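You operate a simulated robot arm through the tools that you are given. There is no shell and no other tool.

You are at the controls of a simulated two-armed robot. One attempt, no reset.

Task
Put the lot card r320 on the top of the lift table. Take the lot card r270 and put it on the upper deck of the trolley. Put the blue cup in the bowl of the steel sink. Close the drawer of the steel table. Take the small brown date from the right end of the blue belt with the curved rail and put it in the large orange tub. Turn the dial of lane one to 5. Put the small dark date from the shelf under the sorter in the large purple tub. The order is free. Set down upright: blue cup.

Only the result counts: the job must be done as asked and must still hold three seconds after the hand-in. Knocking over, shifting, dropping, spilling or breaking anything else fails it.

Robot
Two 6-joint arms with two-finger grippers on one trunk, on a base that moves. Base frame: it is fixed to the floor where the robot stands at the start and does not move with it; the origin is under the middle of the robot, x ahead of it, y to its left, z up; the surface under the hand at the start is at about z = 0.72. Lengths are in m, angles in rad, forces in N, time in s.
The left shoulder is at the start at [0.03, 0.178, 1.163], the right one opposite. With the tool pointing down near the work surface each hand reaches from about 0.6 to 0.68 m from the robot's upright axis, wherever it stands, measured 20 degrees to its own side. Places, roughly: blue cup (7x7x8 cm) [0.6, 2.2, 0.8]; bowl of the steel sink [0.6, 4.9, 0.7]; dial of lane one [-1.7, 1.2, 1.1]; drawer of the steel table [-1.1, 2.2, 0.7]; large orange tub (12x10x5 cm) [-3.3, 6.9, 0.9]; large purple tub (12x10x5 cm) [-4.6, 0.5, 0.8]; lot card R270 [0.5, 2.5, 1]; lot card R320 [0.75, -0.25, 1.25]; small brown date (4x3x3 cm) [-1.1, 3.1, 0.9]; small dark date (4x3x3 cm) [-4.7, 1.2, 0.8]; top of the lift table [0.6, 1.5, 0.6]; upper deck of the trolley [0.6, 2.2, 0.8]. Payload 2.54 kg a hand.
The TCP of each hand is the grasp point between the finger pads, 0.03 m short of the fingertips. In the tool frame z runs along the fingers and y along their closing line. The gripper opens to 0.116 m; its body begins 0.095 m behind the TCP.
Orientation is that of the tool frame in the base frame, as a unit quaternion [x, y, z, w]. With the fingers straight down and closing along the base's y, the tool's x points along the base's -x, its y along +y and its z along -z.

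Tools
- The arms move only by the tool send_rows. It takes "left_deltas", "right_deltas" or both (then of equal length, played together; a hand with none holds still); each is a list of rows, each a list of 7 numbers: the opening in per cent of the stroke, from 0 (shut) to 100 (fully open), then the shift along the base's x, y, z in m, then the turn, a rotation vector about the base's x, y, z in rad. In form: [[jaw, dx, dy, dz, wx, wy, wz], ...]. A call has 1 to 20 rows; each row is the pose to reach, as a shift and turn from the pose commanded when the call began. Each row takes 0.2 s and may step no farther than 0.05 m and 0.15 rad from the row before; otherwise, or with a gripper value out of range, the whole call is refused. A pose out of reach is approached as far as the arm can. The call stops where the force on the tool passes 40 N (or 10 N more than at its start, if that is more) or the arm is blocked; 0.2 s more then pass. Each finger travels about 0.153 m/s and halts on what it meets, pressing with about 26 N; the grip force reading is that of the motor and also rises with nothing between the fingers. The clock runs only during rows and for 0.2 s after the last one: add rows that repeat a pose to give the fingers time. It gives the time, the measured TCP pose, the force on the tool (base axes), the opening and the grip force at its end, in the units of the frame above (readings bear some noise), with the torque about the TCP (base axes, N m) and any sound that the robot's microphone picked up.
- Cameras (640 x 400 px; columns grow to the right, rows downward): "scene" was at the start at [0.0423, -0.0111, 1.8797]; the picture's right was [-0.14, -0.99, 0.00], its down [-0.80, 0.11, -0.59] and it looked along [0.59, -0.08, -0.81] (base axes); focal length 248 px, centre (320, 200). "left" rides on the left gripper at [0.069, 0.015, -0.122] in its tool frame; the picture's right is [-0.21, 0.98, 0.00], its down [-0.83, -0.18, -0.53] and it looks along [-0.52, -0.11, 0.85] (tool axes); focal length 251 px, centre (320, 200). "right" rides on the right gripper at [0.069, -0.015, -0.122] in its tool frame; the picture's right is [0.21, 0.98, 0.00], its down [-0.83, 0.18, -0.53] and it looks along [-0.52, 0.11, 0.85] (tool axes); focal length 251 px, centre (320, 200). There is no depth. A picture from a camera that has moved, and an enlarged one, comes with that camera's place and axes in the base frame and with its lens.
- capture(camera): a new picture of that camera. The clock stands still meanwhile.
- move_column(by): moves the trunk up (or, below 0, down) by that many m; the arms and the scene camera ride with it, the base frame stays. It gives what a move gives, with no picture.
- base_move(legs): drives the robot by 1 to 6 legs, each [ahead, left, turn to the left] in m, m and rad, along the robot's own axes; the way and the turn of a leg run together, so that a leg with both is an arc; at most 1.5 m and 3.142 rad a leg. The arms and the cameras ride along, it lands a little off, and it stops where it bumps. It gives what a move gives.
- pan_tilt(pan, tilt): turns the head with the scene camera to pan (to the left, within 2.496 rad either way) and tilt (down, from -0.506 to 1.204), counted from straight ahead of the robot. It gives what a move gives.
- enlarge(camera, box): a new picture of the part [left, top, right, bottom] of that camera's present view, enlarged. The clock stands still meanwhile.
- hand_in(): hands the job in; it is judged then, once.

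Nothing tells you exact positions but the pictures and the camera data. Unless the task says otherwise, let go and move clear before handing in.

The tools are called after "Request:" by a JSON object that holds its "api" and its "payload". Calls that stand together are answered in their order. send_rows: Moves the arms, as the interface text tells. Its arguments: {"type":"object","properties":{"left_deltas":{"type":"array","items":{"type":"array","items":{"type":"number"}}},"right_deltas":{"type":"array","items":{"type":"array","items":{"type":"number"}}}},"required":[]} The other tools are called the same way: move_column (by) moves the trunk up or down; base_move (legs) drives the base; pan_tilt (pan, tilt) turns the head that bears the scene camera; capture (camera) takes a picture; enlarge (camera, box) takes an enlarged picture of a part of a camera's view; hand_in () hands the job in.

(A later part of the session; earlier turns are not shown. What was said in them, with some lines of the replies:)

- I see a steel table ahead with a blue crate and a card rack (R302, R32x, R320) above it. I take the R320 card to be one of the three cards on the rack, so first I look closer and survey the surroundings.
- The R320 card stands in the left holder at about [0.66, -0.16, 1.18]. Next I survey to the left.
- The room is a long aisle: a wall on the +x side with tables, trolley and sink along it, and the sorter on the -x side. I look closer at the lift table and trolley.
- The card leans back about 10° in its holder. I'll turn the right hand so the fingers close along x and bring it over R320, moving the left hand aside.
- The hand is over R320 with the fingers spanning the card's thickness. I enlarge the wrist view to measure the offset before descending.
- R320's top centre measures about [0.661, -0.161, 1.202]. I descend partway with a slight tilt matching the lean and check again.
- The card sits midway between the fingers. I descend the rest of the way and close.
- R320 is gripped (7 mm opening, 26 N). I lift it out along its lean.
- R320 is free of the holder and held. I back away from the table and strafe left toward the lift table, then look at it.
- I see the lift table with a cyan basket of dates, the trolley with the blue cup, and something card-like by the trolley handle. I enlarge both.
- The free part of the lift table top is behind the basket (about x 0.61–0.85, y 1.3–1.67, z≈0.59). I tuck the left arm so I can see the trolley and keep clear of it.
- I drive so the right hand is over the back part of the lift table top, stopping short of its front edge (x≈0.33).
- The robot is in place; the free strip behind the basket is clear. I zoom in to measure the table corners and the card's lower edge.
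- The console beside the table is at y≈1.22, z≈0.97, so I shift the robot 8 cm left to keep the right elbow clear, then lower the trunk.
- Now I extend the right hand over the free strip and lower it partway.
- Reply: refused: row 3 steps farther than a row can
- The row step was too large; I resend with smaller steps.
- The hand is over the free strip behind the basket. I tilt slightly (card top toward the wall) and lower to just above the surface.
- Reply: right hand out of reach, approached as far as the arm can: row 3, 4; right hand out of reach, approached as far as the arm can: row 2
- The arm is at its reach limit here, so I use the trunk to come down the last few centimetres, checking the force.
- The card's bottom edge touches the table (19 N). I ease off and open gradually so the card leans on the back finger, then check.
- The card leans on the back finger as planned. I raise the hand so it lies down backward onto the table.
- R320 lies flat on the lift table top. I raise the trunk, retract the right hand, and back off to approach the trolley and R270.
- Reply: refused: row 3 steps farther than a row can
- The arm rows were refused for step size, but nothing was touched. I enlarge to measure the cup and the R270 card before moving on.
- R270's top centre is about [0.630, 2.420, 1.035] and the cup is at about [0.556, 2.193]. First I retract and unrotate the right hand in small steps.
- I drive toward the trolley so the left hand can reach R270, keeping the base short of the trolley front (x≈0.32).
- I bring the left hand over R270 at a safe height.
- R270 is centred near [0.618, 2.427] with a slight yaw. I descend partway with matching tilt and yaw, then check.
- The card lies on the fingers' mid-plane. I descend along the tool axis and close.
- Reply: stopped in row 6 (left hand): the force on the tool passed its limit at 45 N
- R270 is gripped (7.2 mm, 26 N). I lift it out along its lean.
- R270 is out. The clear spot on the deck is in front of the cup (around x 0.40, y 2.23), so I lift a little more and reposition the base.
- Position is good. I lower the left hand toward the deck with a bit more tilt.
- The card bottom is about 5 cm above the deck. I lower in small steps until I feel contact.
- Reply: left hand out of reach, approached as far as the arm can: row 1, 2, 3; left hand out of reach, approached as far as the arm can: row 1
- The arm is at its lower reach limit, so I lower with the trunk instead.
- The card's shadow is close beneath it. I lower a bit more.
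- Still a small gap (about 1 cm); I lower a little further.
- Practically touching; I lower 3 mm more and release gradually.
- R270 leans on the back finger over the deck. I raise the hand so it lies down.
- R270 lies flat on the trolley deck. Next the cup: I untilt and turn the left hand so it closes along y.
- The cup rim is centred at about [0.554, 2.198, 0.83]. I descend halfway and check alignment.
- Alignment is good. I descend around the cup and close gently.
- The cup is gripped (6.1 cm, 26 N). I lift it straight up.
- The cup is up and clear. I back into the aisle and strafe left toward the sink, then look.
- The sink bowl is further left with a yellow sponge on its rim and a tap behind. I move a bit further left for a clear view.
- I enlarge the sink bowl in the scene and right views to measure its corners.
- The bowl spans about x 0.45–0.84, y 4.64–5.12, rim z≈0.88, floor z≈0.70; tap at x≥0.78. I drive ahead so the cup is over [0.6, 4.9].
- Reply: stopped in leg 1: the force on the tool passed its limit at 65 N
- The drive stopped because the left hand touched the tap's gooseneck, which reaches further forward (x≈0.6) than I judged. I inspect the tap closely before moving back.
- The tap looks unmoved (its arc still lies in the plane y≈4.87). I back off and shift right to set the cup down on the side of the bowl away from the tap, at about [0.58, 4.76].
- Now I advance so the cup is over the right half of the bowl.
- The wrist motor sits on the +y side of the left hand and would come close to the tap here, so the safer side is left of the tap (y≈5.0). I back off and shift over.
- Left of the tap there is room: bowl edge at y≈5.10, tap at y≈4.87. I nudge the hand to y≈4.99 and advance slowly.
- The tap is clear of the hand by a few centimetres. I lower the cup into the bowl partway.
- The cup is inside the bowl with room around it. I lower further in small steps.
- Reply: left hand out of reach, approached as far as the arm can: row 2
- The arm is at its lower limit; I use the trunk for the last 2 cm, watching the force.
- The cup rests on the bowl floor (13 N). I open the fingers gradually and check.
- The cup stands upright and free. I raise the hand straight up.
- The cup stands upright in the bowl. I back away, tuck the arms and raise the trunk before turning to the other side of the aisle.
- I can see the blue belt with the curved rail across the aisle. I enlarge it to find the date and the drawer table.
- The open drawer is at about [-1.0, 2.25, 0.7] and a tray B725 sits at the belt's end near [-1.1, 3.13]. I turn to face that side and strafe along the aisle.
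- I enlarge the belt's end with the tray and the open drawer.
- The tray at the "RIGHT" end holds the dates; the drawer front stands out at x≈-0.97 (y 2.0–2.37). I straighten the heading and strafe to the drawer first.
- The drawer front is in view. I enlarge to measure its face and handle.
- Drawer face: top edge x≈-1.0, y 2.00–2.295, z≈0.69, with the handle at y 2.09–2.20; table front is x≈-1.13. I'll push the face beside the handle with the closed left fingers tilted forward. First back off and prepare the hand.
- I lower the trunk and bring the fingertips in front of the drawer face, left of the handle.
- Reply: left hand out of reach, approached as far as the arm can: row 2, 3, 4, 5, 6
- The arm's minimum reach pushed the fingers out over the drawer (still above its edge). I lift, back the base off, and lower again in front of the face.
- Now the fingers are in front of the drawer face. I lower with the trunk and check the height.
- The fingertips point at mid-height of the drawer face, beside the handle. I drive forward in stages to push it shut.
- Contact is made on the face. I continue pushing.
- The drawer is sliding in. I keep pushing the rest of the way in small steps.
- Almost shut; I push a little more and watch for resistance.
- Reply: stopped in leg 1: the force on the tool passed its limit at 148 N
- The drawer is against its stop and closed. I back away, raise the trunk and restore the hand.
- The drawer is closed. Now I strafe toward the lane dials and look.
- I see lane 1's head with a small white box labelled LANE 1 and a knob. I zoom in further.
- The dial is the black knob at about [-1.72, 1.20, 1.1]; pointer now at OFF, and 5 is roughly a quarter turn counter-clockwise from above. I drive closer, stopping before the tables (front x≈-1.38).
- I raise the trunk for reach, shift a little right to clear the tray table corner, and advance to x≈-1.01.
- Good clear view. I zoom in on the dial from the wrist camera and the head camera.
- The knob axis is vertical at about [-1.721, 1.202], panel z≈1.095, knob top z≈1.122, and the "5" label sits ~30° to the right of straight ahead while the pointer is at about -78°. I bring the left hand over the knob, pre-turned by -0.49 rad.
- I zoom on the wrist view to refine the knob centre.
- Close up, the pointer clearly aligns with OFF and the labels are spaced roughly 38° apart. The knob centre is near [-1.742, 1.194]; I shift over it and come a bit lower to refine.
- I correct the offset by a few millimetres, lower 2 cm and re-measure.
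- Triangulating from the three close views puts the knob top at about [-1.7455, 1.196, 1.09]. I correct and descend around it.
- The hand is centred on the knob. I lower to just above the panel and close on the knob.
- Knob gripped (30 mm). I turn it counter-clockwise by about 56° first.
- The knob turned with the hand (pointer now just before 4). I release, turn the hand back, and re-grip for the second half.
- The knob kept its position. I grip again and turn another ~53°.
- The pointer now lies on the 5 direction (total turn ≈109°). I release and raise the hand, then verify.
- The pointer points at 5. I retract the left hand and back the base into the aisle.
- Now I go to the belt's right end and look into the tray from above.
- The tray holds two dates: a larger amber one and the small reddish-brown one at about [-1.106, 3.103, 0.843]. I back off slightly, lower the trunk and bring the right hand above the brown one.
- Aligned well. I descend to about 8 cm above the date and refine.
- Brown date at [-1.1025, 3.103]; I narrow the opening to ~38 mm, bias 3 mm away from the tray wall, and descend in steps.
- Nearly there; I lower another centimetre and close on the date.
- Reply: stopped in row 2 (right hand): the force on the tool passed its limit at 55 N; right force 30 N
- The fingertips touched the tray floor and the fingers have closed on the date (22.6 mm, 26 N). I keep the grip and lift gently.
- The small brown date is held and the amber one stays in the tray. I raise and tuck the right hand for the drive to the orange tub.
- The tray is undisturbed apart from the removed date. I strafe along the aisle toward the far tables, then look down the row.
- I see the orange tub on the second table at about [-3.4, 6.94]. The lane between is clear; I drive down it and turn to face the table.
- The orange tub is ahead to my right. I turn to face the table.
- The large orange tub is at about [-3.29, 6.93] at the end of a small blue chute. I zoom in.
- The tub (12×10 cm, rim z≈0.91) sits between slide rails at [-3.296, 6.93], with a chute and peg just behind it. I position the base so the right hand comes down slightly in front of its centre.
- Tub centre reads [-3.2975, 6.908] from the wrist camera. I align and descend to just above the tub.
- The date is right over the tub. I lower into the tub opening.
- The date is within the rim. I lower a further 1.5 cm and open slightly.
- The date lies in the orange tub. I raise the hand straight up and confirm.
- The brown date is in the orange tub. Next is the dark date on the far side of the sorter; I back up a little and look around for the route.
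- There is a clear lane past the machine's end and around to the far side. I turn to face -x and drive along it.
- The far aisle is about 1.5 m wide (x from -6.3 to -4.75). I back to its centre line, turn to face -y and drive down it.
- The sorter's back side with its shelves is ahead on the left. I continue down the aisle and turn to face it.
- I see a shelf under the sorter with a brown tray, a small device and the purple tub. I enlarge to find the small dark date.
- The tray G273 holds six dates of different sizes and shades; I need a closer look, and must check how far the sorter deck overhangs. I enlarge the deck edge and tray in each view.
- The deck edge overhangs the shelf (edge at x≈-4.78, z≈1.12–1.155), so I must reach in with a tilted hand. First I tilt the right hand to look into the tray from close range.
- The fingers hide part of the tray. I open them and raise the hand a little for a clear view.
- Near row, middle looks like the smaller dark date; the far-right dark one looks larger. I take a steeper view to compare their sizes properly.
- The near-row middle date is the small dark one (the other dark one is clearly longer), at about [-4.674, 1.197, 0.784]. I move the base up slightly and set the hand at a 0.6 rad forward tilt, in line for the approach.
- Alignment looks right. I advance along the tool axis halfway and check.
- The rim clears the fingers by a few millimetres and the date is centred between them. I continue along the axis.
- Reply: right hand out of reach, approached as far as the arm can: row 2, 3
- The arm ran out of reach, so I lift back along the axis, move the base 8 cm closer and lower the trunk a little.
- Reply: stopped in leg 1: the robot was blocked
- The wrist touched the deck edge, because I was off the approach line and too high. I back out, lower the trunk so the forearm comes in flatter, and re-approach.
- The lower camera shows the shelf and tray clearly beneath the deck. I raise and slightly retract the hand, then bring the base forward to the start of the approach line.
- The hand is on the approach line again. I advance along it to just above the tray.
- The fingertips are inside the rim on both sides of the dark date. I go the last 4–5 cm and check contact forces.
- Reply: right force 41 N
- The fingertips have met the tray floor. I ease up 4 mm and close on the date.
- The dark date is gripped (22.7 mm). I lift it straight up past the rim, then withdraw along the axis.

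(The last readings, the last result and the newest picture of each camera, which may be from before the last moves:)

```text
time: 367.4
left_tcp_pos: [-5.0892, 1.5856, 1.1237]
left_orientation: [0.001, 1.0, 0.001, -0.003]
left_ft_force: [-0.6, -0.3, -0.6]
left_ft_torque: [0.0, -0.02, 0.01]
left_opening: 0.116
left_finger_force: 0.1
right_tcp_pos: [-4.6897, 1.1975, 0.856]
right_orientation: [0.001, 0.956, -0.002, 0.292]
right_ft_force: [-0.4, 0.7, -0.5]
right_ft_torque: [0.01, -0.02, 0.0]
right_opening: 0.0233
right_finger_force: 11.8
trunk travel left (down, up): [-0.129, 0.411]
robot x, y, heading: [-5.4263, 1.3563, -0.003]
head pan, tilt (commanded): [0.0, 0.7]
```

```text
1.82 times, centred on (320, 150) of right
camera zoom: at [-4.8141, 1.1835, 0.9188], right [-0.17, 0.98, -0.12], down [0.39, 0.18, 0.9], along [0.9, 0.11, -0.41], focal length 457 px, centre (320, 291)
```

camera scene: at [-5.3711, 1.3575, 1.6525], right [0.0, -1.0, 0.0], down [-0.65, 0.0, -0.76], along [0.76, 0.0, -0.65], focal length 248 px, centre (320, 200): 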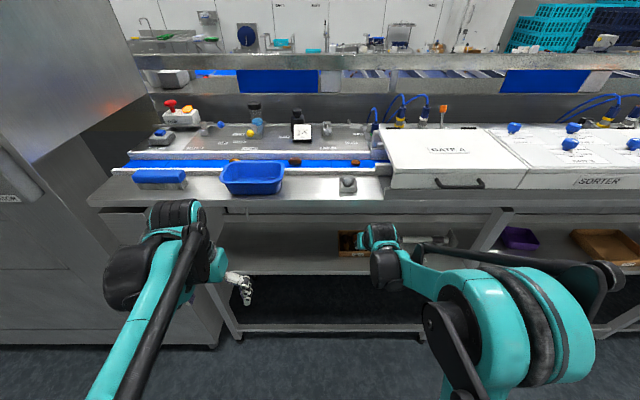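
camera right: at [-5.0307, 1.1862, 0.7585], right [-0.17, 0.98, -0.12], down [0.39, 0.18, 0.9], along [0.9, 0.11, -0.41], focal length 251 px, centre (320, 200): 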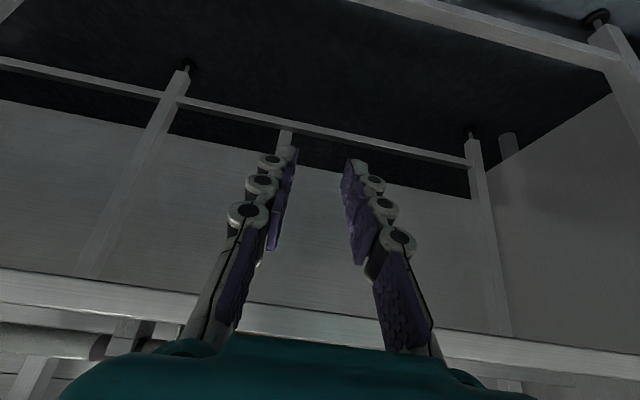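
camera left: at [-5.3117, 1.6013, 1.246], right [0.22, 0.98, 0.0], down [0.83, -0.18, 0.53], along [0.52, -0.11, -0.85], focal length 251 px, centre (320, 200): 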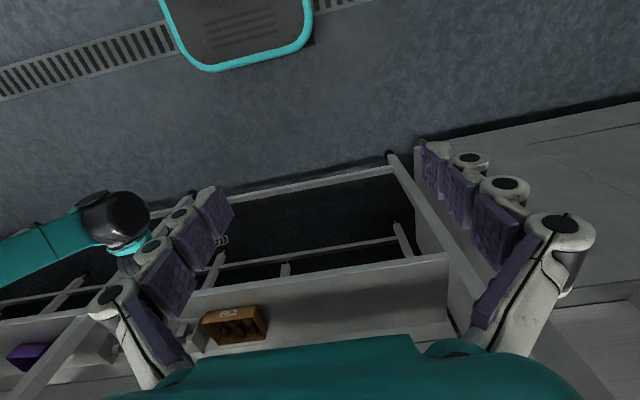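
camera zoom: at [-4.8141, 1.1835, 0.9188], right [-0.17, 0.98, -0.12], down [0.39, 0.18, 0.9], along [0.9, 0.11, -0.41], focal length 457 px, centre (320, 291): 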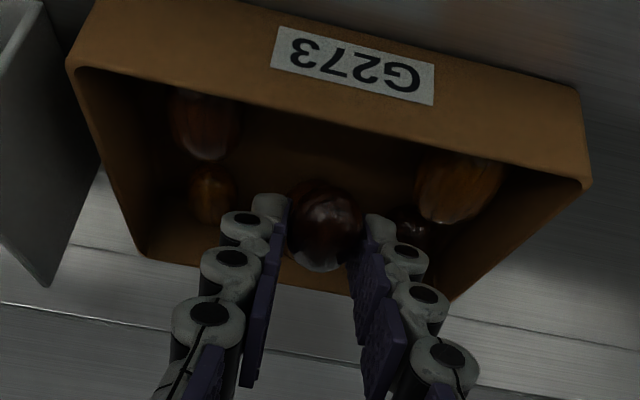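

Lifted cleanly with the others in place. I withdraw: slightly up and back with the arm, then back the base off.

Request:
{"api": "send_rows", "payload": {"right_deltas": [[0, -0.01, 0, 0.012, 0, 0, 0], [0, -0.03, 0, 0.03, 0, 0, 0], [0, -0.05, 0, 0.05, 0, 0, 0]]}}

Request:
{"api": "base_move", "payload": {"legs": [[-0.17, 0, 0]]}}

Request:
{"api": "capture", "payload": {"camera": "right"}}

Request:
{"api": "capture", "payload": {"camera": "scene"}}

Request:
{"api": "enlarge", "payload": {"camera": "scene", "box": [320, 190, 560, 270]}}

```text
time: 368.2
left_tcp_pos: [-5.0884, 1.5864, 1.123]
left_orientation: [0.001, 1.0, 0.001, -0.003]
left_ft_force: [-0.1, 0.1, 0.4]
left_ft_torque: [0.01, -0.08, -0.01]
left_opening: 0.1159
left_finger_force: 0.0
right_tcp_pos: [-4.7397, 1.1979, 0.9049]
right_orientation: [0.001, 0.957, -0.002, 0.291]
right_ft_force: [0.4, -0.6, -0.8]
right_ft_torque: [0.0, 0.0, 0.02]
right_opening: 0.0231
right_finger_force: 11.7
trunk travel left (down, up): [-0.129, 0.411]
robot x, y, heading: [-5.4283, 1.3541, -0.002]
head pan, tilt (commanded): [0.0, 0.7]
```

```text
time: 369.6
left_tcp_pos: [-5.2575, 1.5852, 1.1235]
left_orientation: [0.003, 1.0, 0.001, -0.002]
left_ft_force: [-0.9, -0.1, 0.0]
left_ft_torque: [0.02, -0.06, 0.0]
left_opening: 0.116
left_finger_force: 0.0
right_tcp_pos: [-4.9094, 1.1958, 0.9047]
right_orientation: [0.004, 0.956, -0.003, 0.292]
right_ft_force: [-0.4, -0.7, 0.5]
right_ft_torque: [0.02, 0.01, -0.04]
right_opening: 0.0237
right_finger_force: 11.7
trunk travel left (down, up): [-0.129, 0.411]
robot x, y, heading: [-5.5961, 1.3569, 0.001]
head pan, tilt (commanded): [0.0, 0.7]
```

```text
taken
camera right: at [-5.035, 1.1817, 0.9682], right [-0.17, 0.98, -0.12], down [0.39, 0.18, 0.9], along [0.91, 0.11, -0.41], focal length 251 px, centre (320, 200)
```

right: 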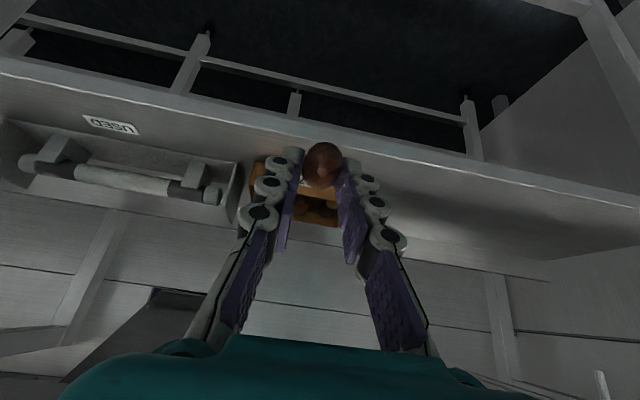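

```text
taken
camera scene: at [-5.5438, 1.358, 1.6527], right [-0.01, -1.0, 0.0], down [-0.64, 0.0, -0.77], along [0.77, 0.0, -0.64], focal length 248 px, centre (320, 200)
```

scene: 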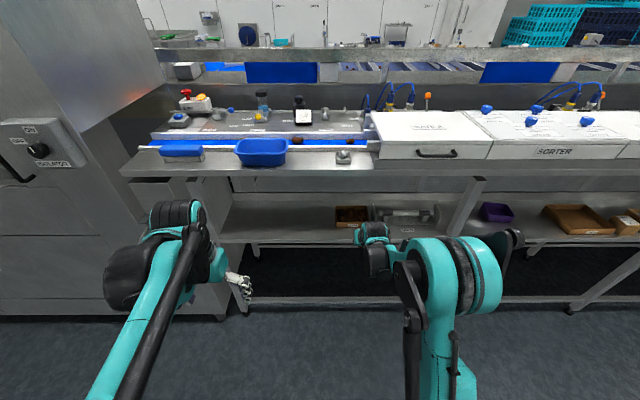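

```text
2.67 times, centred on (440, 230) of scene
camera zoom: at [-5.5438, 1.358, 1.6527], right [-0.01, -1.0, 0.0], down [-0.64, 0.0, -0.77], along [0.77, 0.0, -0.64], focal length 662 px, centre (0, 120)
```

zoom: 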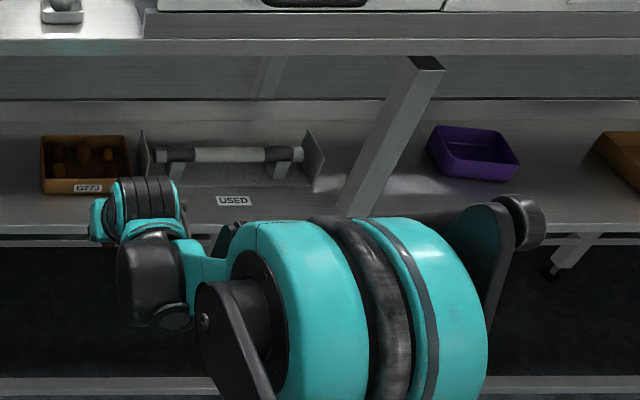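

The purple tub sits at about [-4.63, 0.47], beyond a post at y≈0.74. I strafe right to stand in front of it.

Request:
{"api": "base_move", "payload": {"legs": [[0, -0.72, 0]]}}

Request:
{"api": "capture", "payload": {"camera": "right"}}

Request:
{"api": "enlarge", "payload": {"camera": "scene", "box": [300, 170, 460, 270]}}

```text
time: 373.6
left_tcp_pos: [-5.2619, 0.8461, 1.1241]
left_orientation: [0.007, 1.0, 0.002, -0.004]
left_ft_force: [-0.6, -0.1, -0.5]
left_ft_torque: [0.03, -0.01, 0.01]
left_opening: 0.1158
left_finger_force: 0.1
right_tcp_pos: [-4.9157, 0.4538, 0.9045]
right_orientation: [0.006, 0.956, -0.003, 0.292]
right_ft_force: [0.1, 0.9, -0.6]
right_ft_torque: [0.03, 0.0, 0.0]
right_opening: 0.0234
right_finger_force: 11.6
trunk travel left (down, up): [-0.129, 0.411]
robot x, y, heading: [-5.6058, 0.6261, -0.015]
head pan, tilt (commanded): [0.0, 0.7]
```

```text
taken
camera right: at [-5.0427, 0.4411, 0.9674], right [-0.16, 0.98, -0.12], down [0.39, 0.18, 0.9], along [0.91, 0.1, -0.41], focal length 251 px, centre (320, 200)
```

right: 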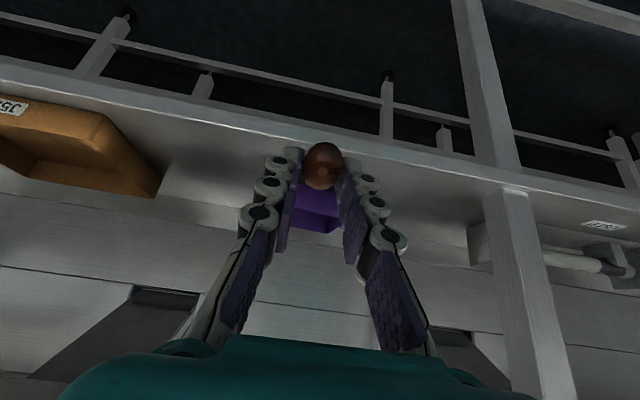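

```text
4.00 times, centred on (380, 220) of scene
camera zoom: at [-5.5491, 0.6213, 1.6526], right [-0.01, -1.0, 0.0], down [-0.64, 0.01, -0.76], along [0.76, -0.01, -0.64], focal length 992 px, centre (80, 120)
```

zoom: 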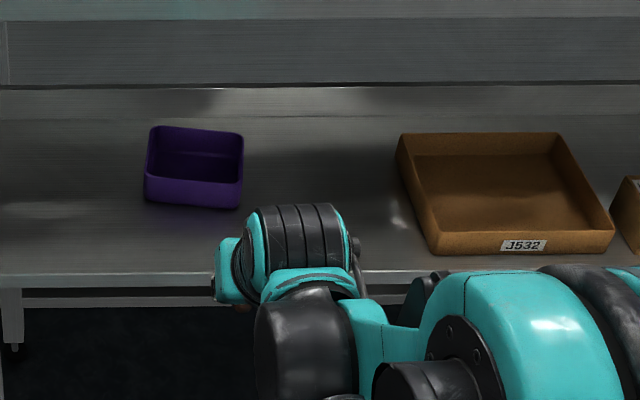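

The tub's opening spans about x -4.69..-4.60, y 0.41..0.52, rim z≈0.83. I tilt the hand to 0.8 rad for more deck clearance and bring the base forward.

Request:
{"api": "send_rows", "payload": {"right_deltas": [[0, -0.005, 0, 0.01, 0, -0.1, 0], [0, -0.01, 0, 0.02, 0, -0.21, 0]]}}

Request:
{"api": "base_move", "payload": {"legs": [[0.15, 0, 0.015]]}}

Request:
{"api": "capture", "payload": {"camera": "right"}}

Request:
{"api": "enlarge", "payload": {"camera": "scene", "box": [300, 170, 460, 270]}}

```text
time: 374.2
left_tcp_pos: [-5.2611, 0.8479, 1.1231]
left_orientation: [0.007, 1.0, 0.001, -0.004]
left_ft_force: [-0.3, -0.3, 0.6]
left_ft_torque: [0.0, 0.01, 0.01]
left_opening: 0.1161
left_finger_force: 0.0
right_tcp_pos: [-4.9266, 0.4541, 0.9257]
right_orientation: [0.007, 0.921, -0.004, 0.39]
right_ft_force: [0.0, -0.4, -0.2]
right_ft_torque: [-0.03, 0.0, -0.01]
right_opening: 0.0232
right_finger_force: 12.0
trunk travel left (down, up): [-0.129, 0.411]
robot x, y, heading: [-5.6042, 0.6218, -0.01]
head pan, tilt (commanded): [0.0, 0.7]
```

```text
time: 375.6
left_tcp_pos: [-5.1118, 0.8498, 1.1229]
left_orientation: [-0.002, 1.0, 0.001, -0.006]
left_ft_force: [0.4, 0.5, -0.3]
left_ft_torque: [-0.01, 0.08, 0.05]
left_opening: 0.1161
left_finger_force: 0.1
right_tcp_pos: [-4.7717, 0.4643, 0.9244]
right_orientation: [-0.001, 0.921, 0.0, 0.389]
right_ft_force: [0.2, -1.0, -1.2]
right_ft_torque: [0.02, 0.03, -0.01]
right_opening: 0.0233
right_finger_force: 11.9
trunk travel left (down, up): [-0.129, 0.411]
robot x, y, heading: [-5.4521, 0.626, 0.003]
head pan, tilt (commanded): [0.0, 0.7]
```

```text
taken
camera right: at [-4.9066, 0.4499, 0.9594], right [-0.15, 0.98, -0.15], down [0.19, 0.18, 0.96], along [0.97, 0.12, -0.22], focal length 251 px, centre (320, 200)
```

right: 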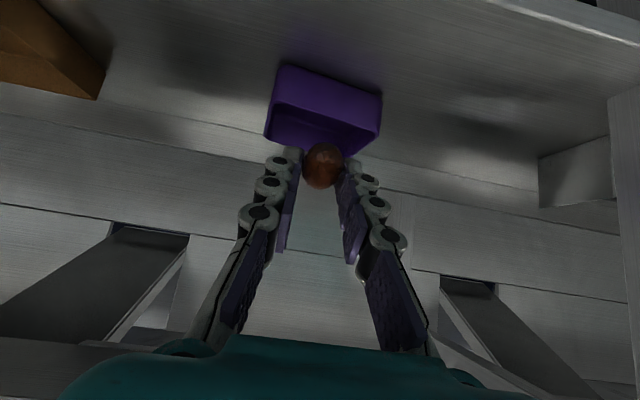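

```text
4.00 times, centred on (380, 220) of scene
camera zoom: at [-5.3946, 0.6221, 1.6525], right [0.0, -1.0, 0.0], down [-0.65, 0.0, -0.76], along [0.76, 0.0, -0.65], focal length 992 px, centre (80, 120)
```

zoom: 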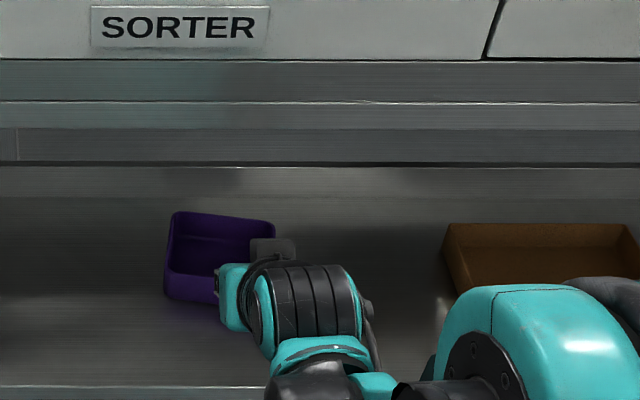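

The tub is straight ahead, centre [-4.648, 0.465]. I move in above the rim first, then check before lowering.

Request:
{"api": "send_rows", "payload": {"right_deltas": [[0, 0.03, 0.0005, -0.01, 0, 0, 0], [0, 0.065, 0.0005, -0.02, 0, 0, 0], [0, 0.1, 0.0005, -0.038, 0, 0, 0]]}}

Request:
{"api": "capture", "payload": {"camera": "right"}}

Request:
{"api": "enlarge", "payload": {"camera": "scene", "box": [300, 170, 460, 270]}}

```text
time: 376.4
left_tcp_pos: [-5.112, 0.8526, 1.1217]
left_orientation: [-0.001, 1.0, 0.0, -0.003]
left_ft_force: [0.7, 0.2, -0.6]
left_ft_torque: [0.0, 0.03, 0.0]
left_opening: 0.1158
left_finger_force: 0.0
right_tcp_pos: [-4.6705, 0.4666, 0.8829]
right_orientation: [0.0, 0.921, 0.0, 0.388]
right_ft_force: [0.4, 0.6, -0.5]
right_ft_torque: [0.0, 0.03, 0.0]
right_opening: 0.0234
right_finger_force: 11.9
trunk travel left (down, up): [-0.129, 0.411]
robot x, y, heading: [-5.4483, 0.62, -0.001]
head pan, tilt (commanded): [0.0, 0.7]
```

```text
taken
camera right: at [-4.8053, 0.4507, 0.9189], right [-0.15, 0.98, -0.15], down [0.19, 0.18, 0.96], along [0.97, 0.12, -0.22], focal length 251 px, centre (320, 200)
```

right: 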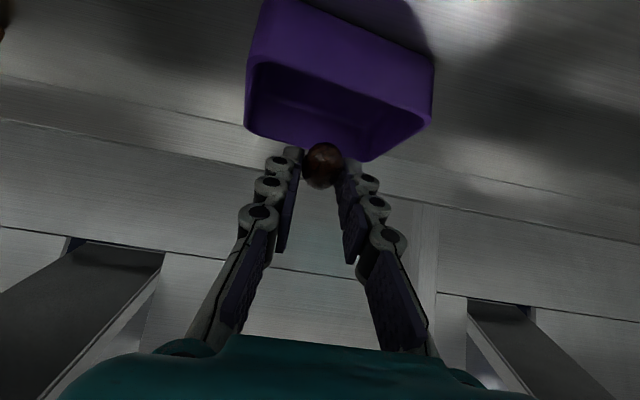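

```text
4.00 times, centred on (380, 220) of scene
camera zoom: at [-5.3945, 0.622, 1.6525], right [0.0, -1.0, 0.0], down [-0.65, 0.0, -0.76], along [0.76, 0.0, -0.65], focal length 992 px, centre (80, 120)
```

zoom: 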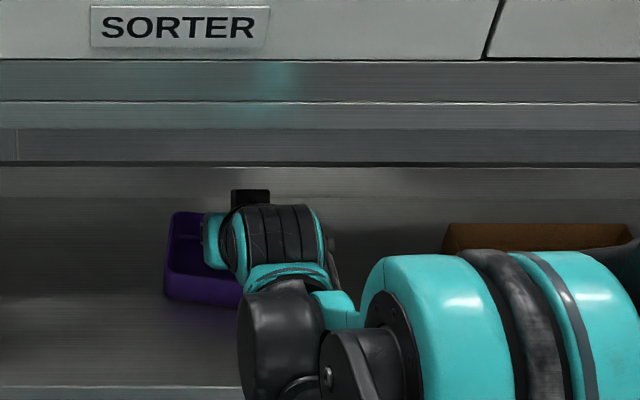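

The date is over the opening. I lower it into the tub.

Request:
{"api": "send_rows", "payload": {"right_deltas": [[0, 0.006, 0, -0.015, 0, 0, 0], [0, 0.012, 0, -0.03, 0, 0, 0], [0, 0.0155, 0, -0.043, 0, 0, 0]]}}

Request:
{"api": "capture", "payload": {"camera": "right"}}

```text
time: 377.2
left_tcp_pos: [-5.1133, 0.8515, 1.1228]
left_orientation: [-0.001, 1.0, 0.001, -0.004]
left_ft_force: [-0.2, 0.4, -0.3]
left_ft_torque: [-0.02, 0.05, 0.0]
left_opening: 0.1162
left_finger_force: 0.1
right_tcp_pos: [-4.6545, 0.4665, 0.8435]
right_orientation: [-0.001, 0.921, 0.001, 0.389]
right_ft_force: [-0.5, -0.2, -0.3]
right_ft_torque: [-0.02, 0.03, 0.06]
right_opening: 0.0235
right_finger_force: 12.1
trunk travel left (down, up): [-0.129, 0.411]
robot x, y, heading: [-5.4486, 0.6209, 0.008]
head pan, tilt (commanded): [0.0, 0.7]
```

```text
taken
camera right: at [-4.7907, 0.451, 0.8789], right [-0.15, 0.98, -0.15], down [0.19, 0.18, 0.96], along [0.97, 0.12, -0.21], focal length 251 px, centre (320, 200)
```

right: 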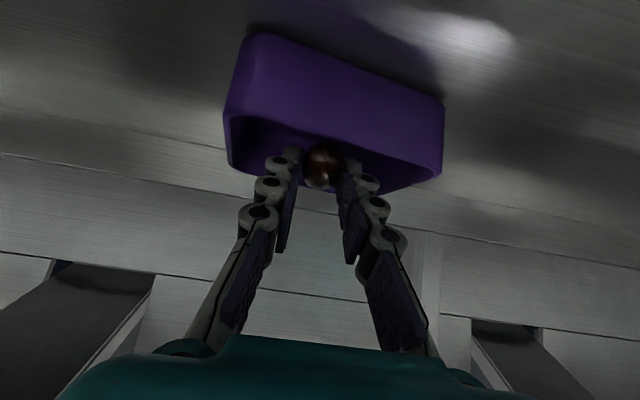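

The date is entering the opening; I lower 1.5 cm more and then release.

Request:
{"api": "send_rows", "payload": {"right_deltas": [[0, 0.003, 0, -0.008, 0, 0, 0], [0, 0.005, 0, -0.015, 0, 0, 0]]}}

Request:
{"api": "capture", "payload": {"camera": "right"}}

```text
time: 377.8
left_tcp_pos: [-5.1128, 0.8525, 1.1234]
left_orientation: [-0.001, 1.0, 0.001, -0.004]
left_ft_force: [0.4, 0.1, 0.3]
left_ft_torque: [0.0, 0.0, 0.01]
left_opening: 0.116
left_finger_force: 0.1
right_tcp_pos: [-4.6519, 0.4664, 0.8281]
right_orientation: [-0.001, 0.921, 0.0, 0.39]
right_ft_force: [1.0, -0.1, -0.3]
right_ft_torque: [-0.01, 0.0, -0.04]
right_opening: 0.0236
right_finger_force: 11.6
trunk travel left (down, up): [-0.129, 0.411]
robot x, y, heading: [-5.4508, 0.6215, 0.005]
head pan, tilt (commanded): [0.0, 0.7]
```

```text
taken
camera right: at [-4.787, 0.4506, 0.8648], right [-0.15, 0.98, -0.15], down [0.19, 0.18, 0.96], along [0.97, 0.12, -0.21], focal length 251 px, centre (320, 200)
```

right: 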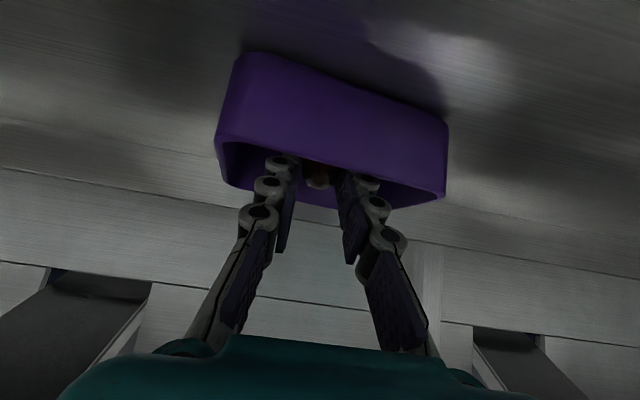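

The date is inside the tub behind its near wall. I open the fingers gently.

Request:
{"api": "send_rows", "payload": {"right_deltas": [[12, 0, 0, 0, 0, 0, 0], [22, 0, 0, 0, 0, 0, 0], [30, 0, 0, 0, 0, 0, 0], [34, 0, 0, 0, 0, 0, 0], [34, 0, 0, 0, 0, 0, 0]]}}

Request:
{"api": "send_rows", "payload": {"right_deltas": [[34, -0.004, 0, 0.012, 0, 0, 0], [34, -0.012, 0, 0.03, 0, 0, 0], [34, -0.025, 0, 0.05, 0, 0, 0]]}}

Request:
{"api": "enlarge", "payload": {"camera": "right", "box": [200, 0, 460, 200]}}

```text
time: 379.0
left_tcp_pos: [-5.1135, 0.8525, 1.1224]
left_orientation: [-0.001, 1.0, 0.001, -0.003]
left_ft_force: [0.0, 0.2, 0.4]
left_ft_torque: [0.0, 0.0, -0.01]
left_opening: 0.116
left_finger_force: 0.0
right_tcp_pos: [-4.6525, 0.4669, 0.8305]
right_orientation: [-0.002, 0.921, 0.001, 0.39]
right_ft_force: [-0.8, -0.2, -0.2]
right_ft_torque: [-0.03, -0.02, 0.0]
right_opening: 0.0397
right_finger_force: 0.0
trunk travel left (down, up): [-0.129, 0.411]
robot x, y, heading: [-5.4514, 0.6211, 0.002]
head pan, tilt (commanded): [0.0, 0.7]
```

```text
time: 379.8
left_tcp_pos: [-5.1131, 0.8528, 1.1233]
left_orientation: [-0.001, 1.0, 0.001, -0.003]
left_ft_force: [-0.3, -0.3, -0.2]
left_ft_torque: [-0.01, 0.0, 0.0]
left_opening: 0.1161
left_finger_force: 0.0
right_tcp_pos: [-4.6762, 0.4667, 0.8805]
right_orientation: [-0.001, 0.921, 0.001, 0.39]
right_ft_force: [-0.1, 0.8, -0.3]
right_ft_torque: [0.03, -0.01, 0.02]
right_opening: 0.0395
right_finger_force: 0.0
trunk travel left (down, up): [-0.129, 0.411]
robot x, y, heading: [-5.451, 0.6228, 0.006]
head pan, tilt (commanded): [0.0, 0.7]
```

```text
2.00 times, centred on (330, 100) of right
camera zoom: at [-4.8124, 0.4517, 0.9159], right [-0.15, 0.98, -0.15], down [0.19, 0.18, 0.96], along [0.97, 0.12, -0.21], focal length 503 px, centre (300, 400)
```

zoom: 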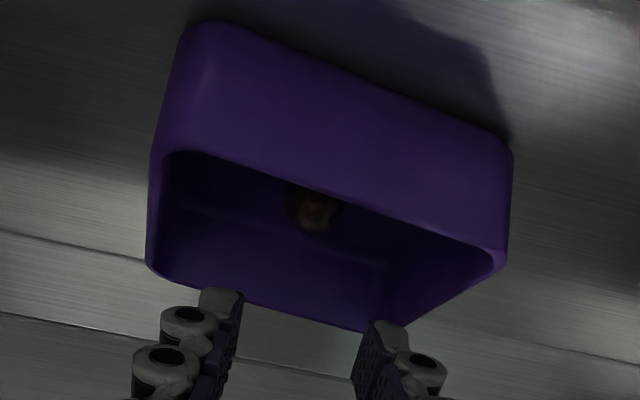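

The dark date lies in the purple tub. I withdraw the arm and back away, then verify.

Request:
{"api": "send_rows", "payload": {"right_deltas": [[34, -0.03, 0, 0.015, 0, 0, 0], [34, -0.06, 0, 0.03, 0, 0, 0], [34, -0.09, 0, 0.04, 0, 0, 0]]}}

Request:
{"api": "base_move", "payload": {"legs": [[-0.15, 0, 0]]}}

Request:
{"api": "enlarge", "payload": {"camera": "scene", "box": [280, 170, 480, 280]}}

Request:
{"api": "capture", "payload": {"camera": "scene"}}

```text
time: 380.6
left_tcp_pos: [-5.1134, 0.8521, 1.1235]
left_orientation: [-0.001, 1.0, 0.001, -0.002]
left_ft_force: [-0.8, -0.1, 0.6]
left_ft_torque: [-0.01, -0.01, 0.0]
left_opening: 0.1164
left_finger_force: 0.0
right_tcp_pos: [-4.7673, 0.4639, 0.9194]
right_orientation: [-0.001, 0.92, 0.0, 0.391]
right_ft_force: [-0.3, -0.1, -0.2]
right_ft_torque: [0.01, -0.04, 0.0]
right_opening: 0.0395
right_finger_force: 0.0
trunk travel left (down, up): [-0.129, 0.411]
robot x, y, heading: [-5.4484, 0.6249, 0.005]
head pan, tilt (commanded): [0.0, 0.7]
```

```text
time: 382.0
left_tcp_pos: [-5.2634, 0.8508, 1.123]
left_orientation: [0.001, 1.0, 0.001, -0.003]
left_ft_force: [-0.2, 0.7, -0.4]
left_ft_torque: [-0.05, -0.05, -0.04]
left_opening: 0.1164
left_finger_force: 0.1
right_tcp_pos: [-4.9183, 0.4609, 0.9198]
right_orientation: [0.0, 0.921, 0.0, 0.391]
right_ft_force: [-0.7, 0.7, -0.1]
right_ft_torque: [0.0, -0.03, 0.0]
right_opening: 0.0391
right_finger_force: 0.1
trunk travel left (down, up): [-0.129, 0.411]
robot x, y, heading: [-5.6013, 0.6263, 0.007]
head pan, tilt (commanded): [0.0, 0.7]
```

```text
3.20 times, centred on (380, 225) of scene
camera zoom: at [-5.549, 0.6218, 1.6527], right [0.0, -1.0, 0.0], down [-0.64, 0.0, -0.77], along [0.77, 0.0, -0.64], focal length 794 px, centre (128, 120)
```

zoom: 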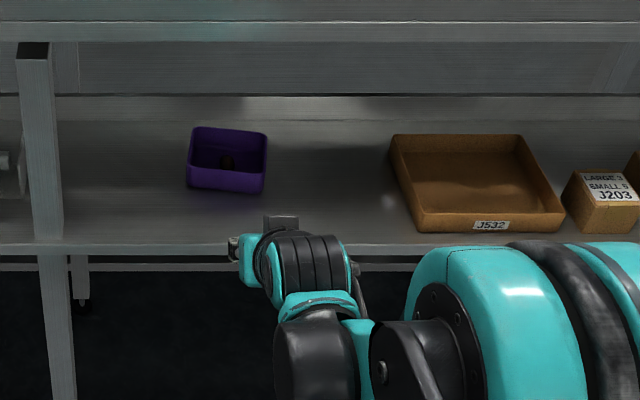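

```text
taken
camera scene: at [-5.549, 0.6218, 1.6527], right [0.0, -1.0, 0.0], down [-0.64, 0.0, -0.77], along [0.77, 0.0, -0.64], focal length 248 px, centre (320, 200)
```

scene: 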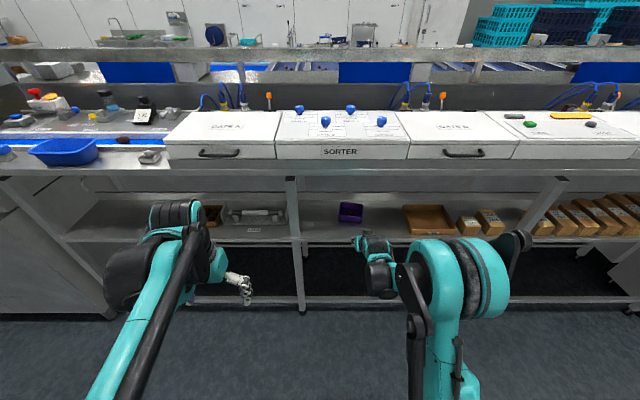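

All seven jobs are done: R320 on the lift table, R270 on the trolley deck, the cup upright in the sink bowl, the drawer shut, the brown date in the orange tub, the dial at 5 and the dark date in the purple tub. I back off a little more so both hands are well clear, take a last look, then hand in.

Request:
{"api": "base_move", "payload": {"legs": [[-0.05, 0, 0]]}}

Request:
{"api": "enlarge", "payload": {"camera": "scene", "box": [180, 190, 400, 260]}}

```text
time: 382.9
left_tcp_pos: [-5.3144, 0.8512, 1.1238]
left_orientation: [-0.001, 1.0, 0.001, -0.003]
left_ft_force: [-0.9, 0.4, 0.4]
left_ft_torque: [0.02, -0.09, 0.02]
left_opening: 0.1159
left_finger_force: 0.1
right_tcp_pos: [-4.9686, 0.4607, 0.9202]
right_orientation: [0.001, 0.92, -0.001, 0.391]
right_ft_force: [-1.0, 0.3, 0.9]
right_ft_torque: [0.03, -0.02, 0.0]
right_opening: 0.0394
right_finger_force: 0.1
trunk travel left (down, up): [-0.129, 0.411]
robot x, y, heading: [-5.6517, 0.6229, 0.005]
head pan, tilt (commanded): [0.0, 0.7]
```

```text
2.91 times, centred on (290, 225) of scene
camera zoom: at [-5.6, 0.6219, 1.6527], right [0.0, -1.0, 0.0], down [-0.64, 0.0, -0.77], along [0.77, 0.0, -0.64], focal length 722 px, centre (407, 127)
```

zoom: 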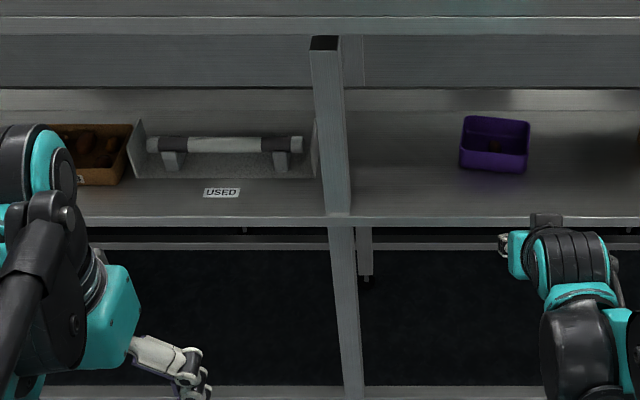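

The dark date is in the purple tub, the tray and the other items on the shelf are in place, and both hands are clear. I hand in the job.

Request:
{"api": "hand_in", "payload": {}}

```text
The job is handed in.
```

I did all seven jobs and handed the work in. I haven't been told how it was judged.

| Job | Result | How I checked |
|---|---|---|
| Lot card R320 | Lying flat on the lift table top, behind the basket | Camera |
| Lot card R270 | Lying flat on the upper deck of the trolley, in front of where the cup stood | Camera |
| Blue cup | Standing upright in the sink bowl | Camera |
| Drawer of the steel table | Pushed in to its stop | Force at the stop (148 N), then camera |
| Small brown date | In the large orange tub | Camera |
| Dial of lane one | Pointer on the 5 | Close-up; I turned it about 109° from OFF |
| Small dark date | In the large purple tub | Camera |

Four things could count against it:
- **Tap bump:** the left hand hit the sink tap at about 65 N while I drove up with the cup. The tap looked unmoved afterwards.
- **Sorter contact:** the right arm was blocked, I think by the edge of the sorter deck, on my first try for the dark date. I saw nothing out of place.
- **Dial accuracy:** I estimate the pointer is within a few degrees of the 5. I did not go back for a second look from directly above.
- **Which dark date:** the tray held two dark dates. I took the shorter one, judging by size in the wrist camera.
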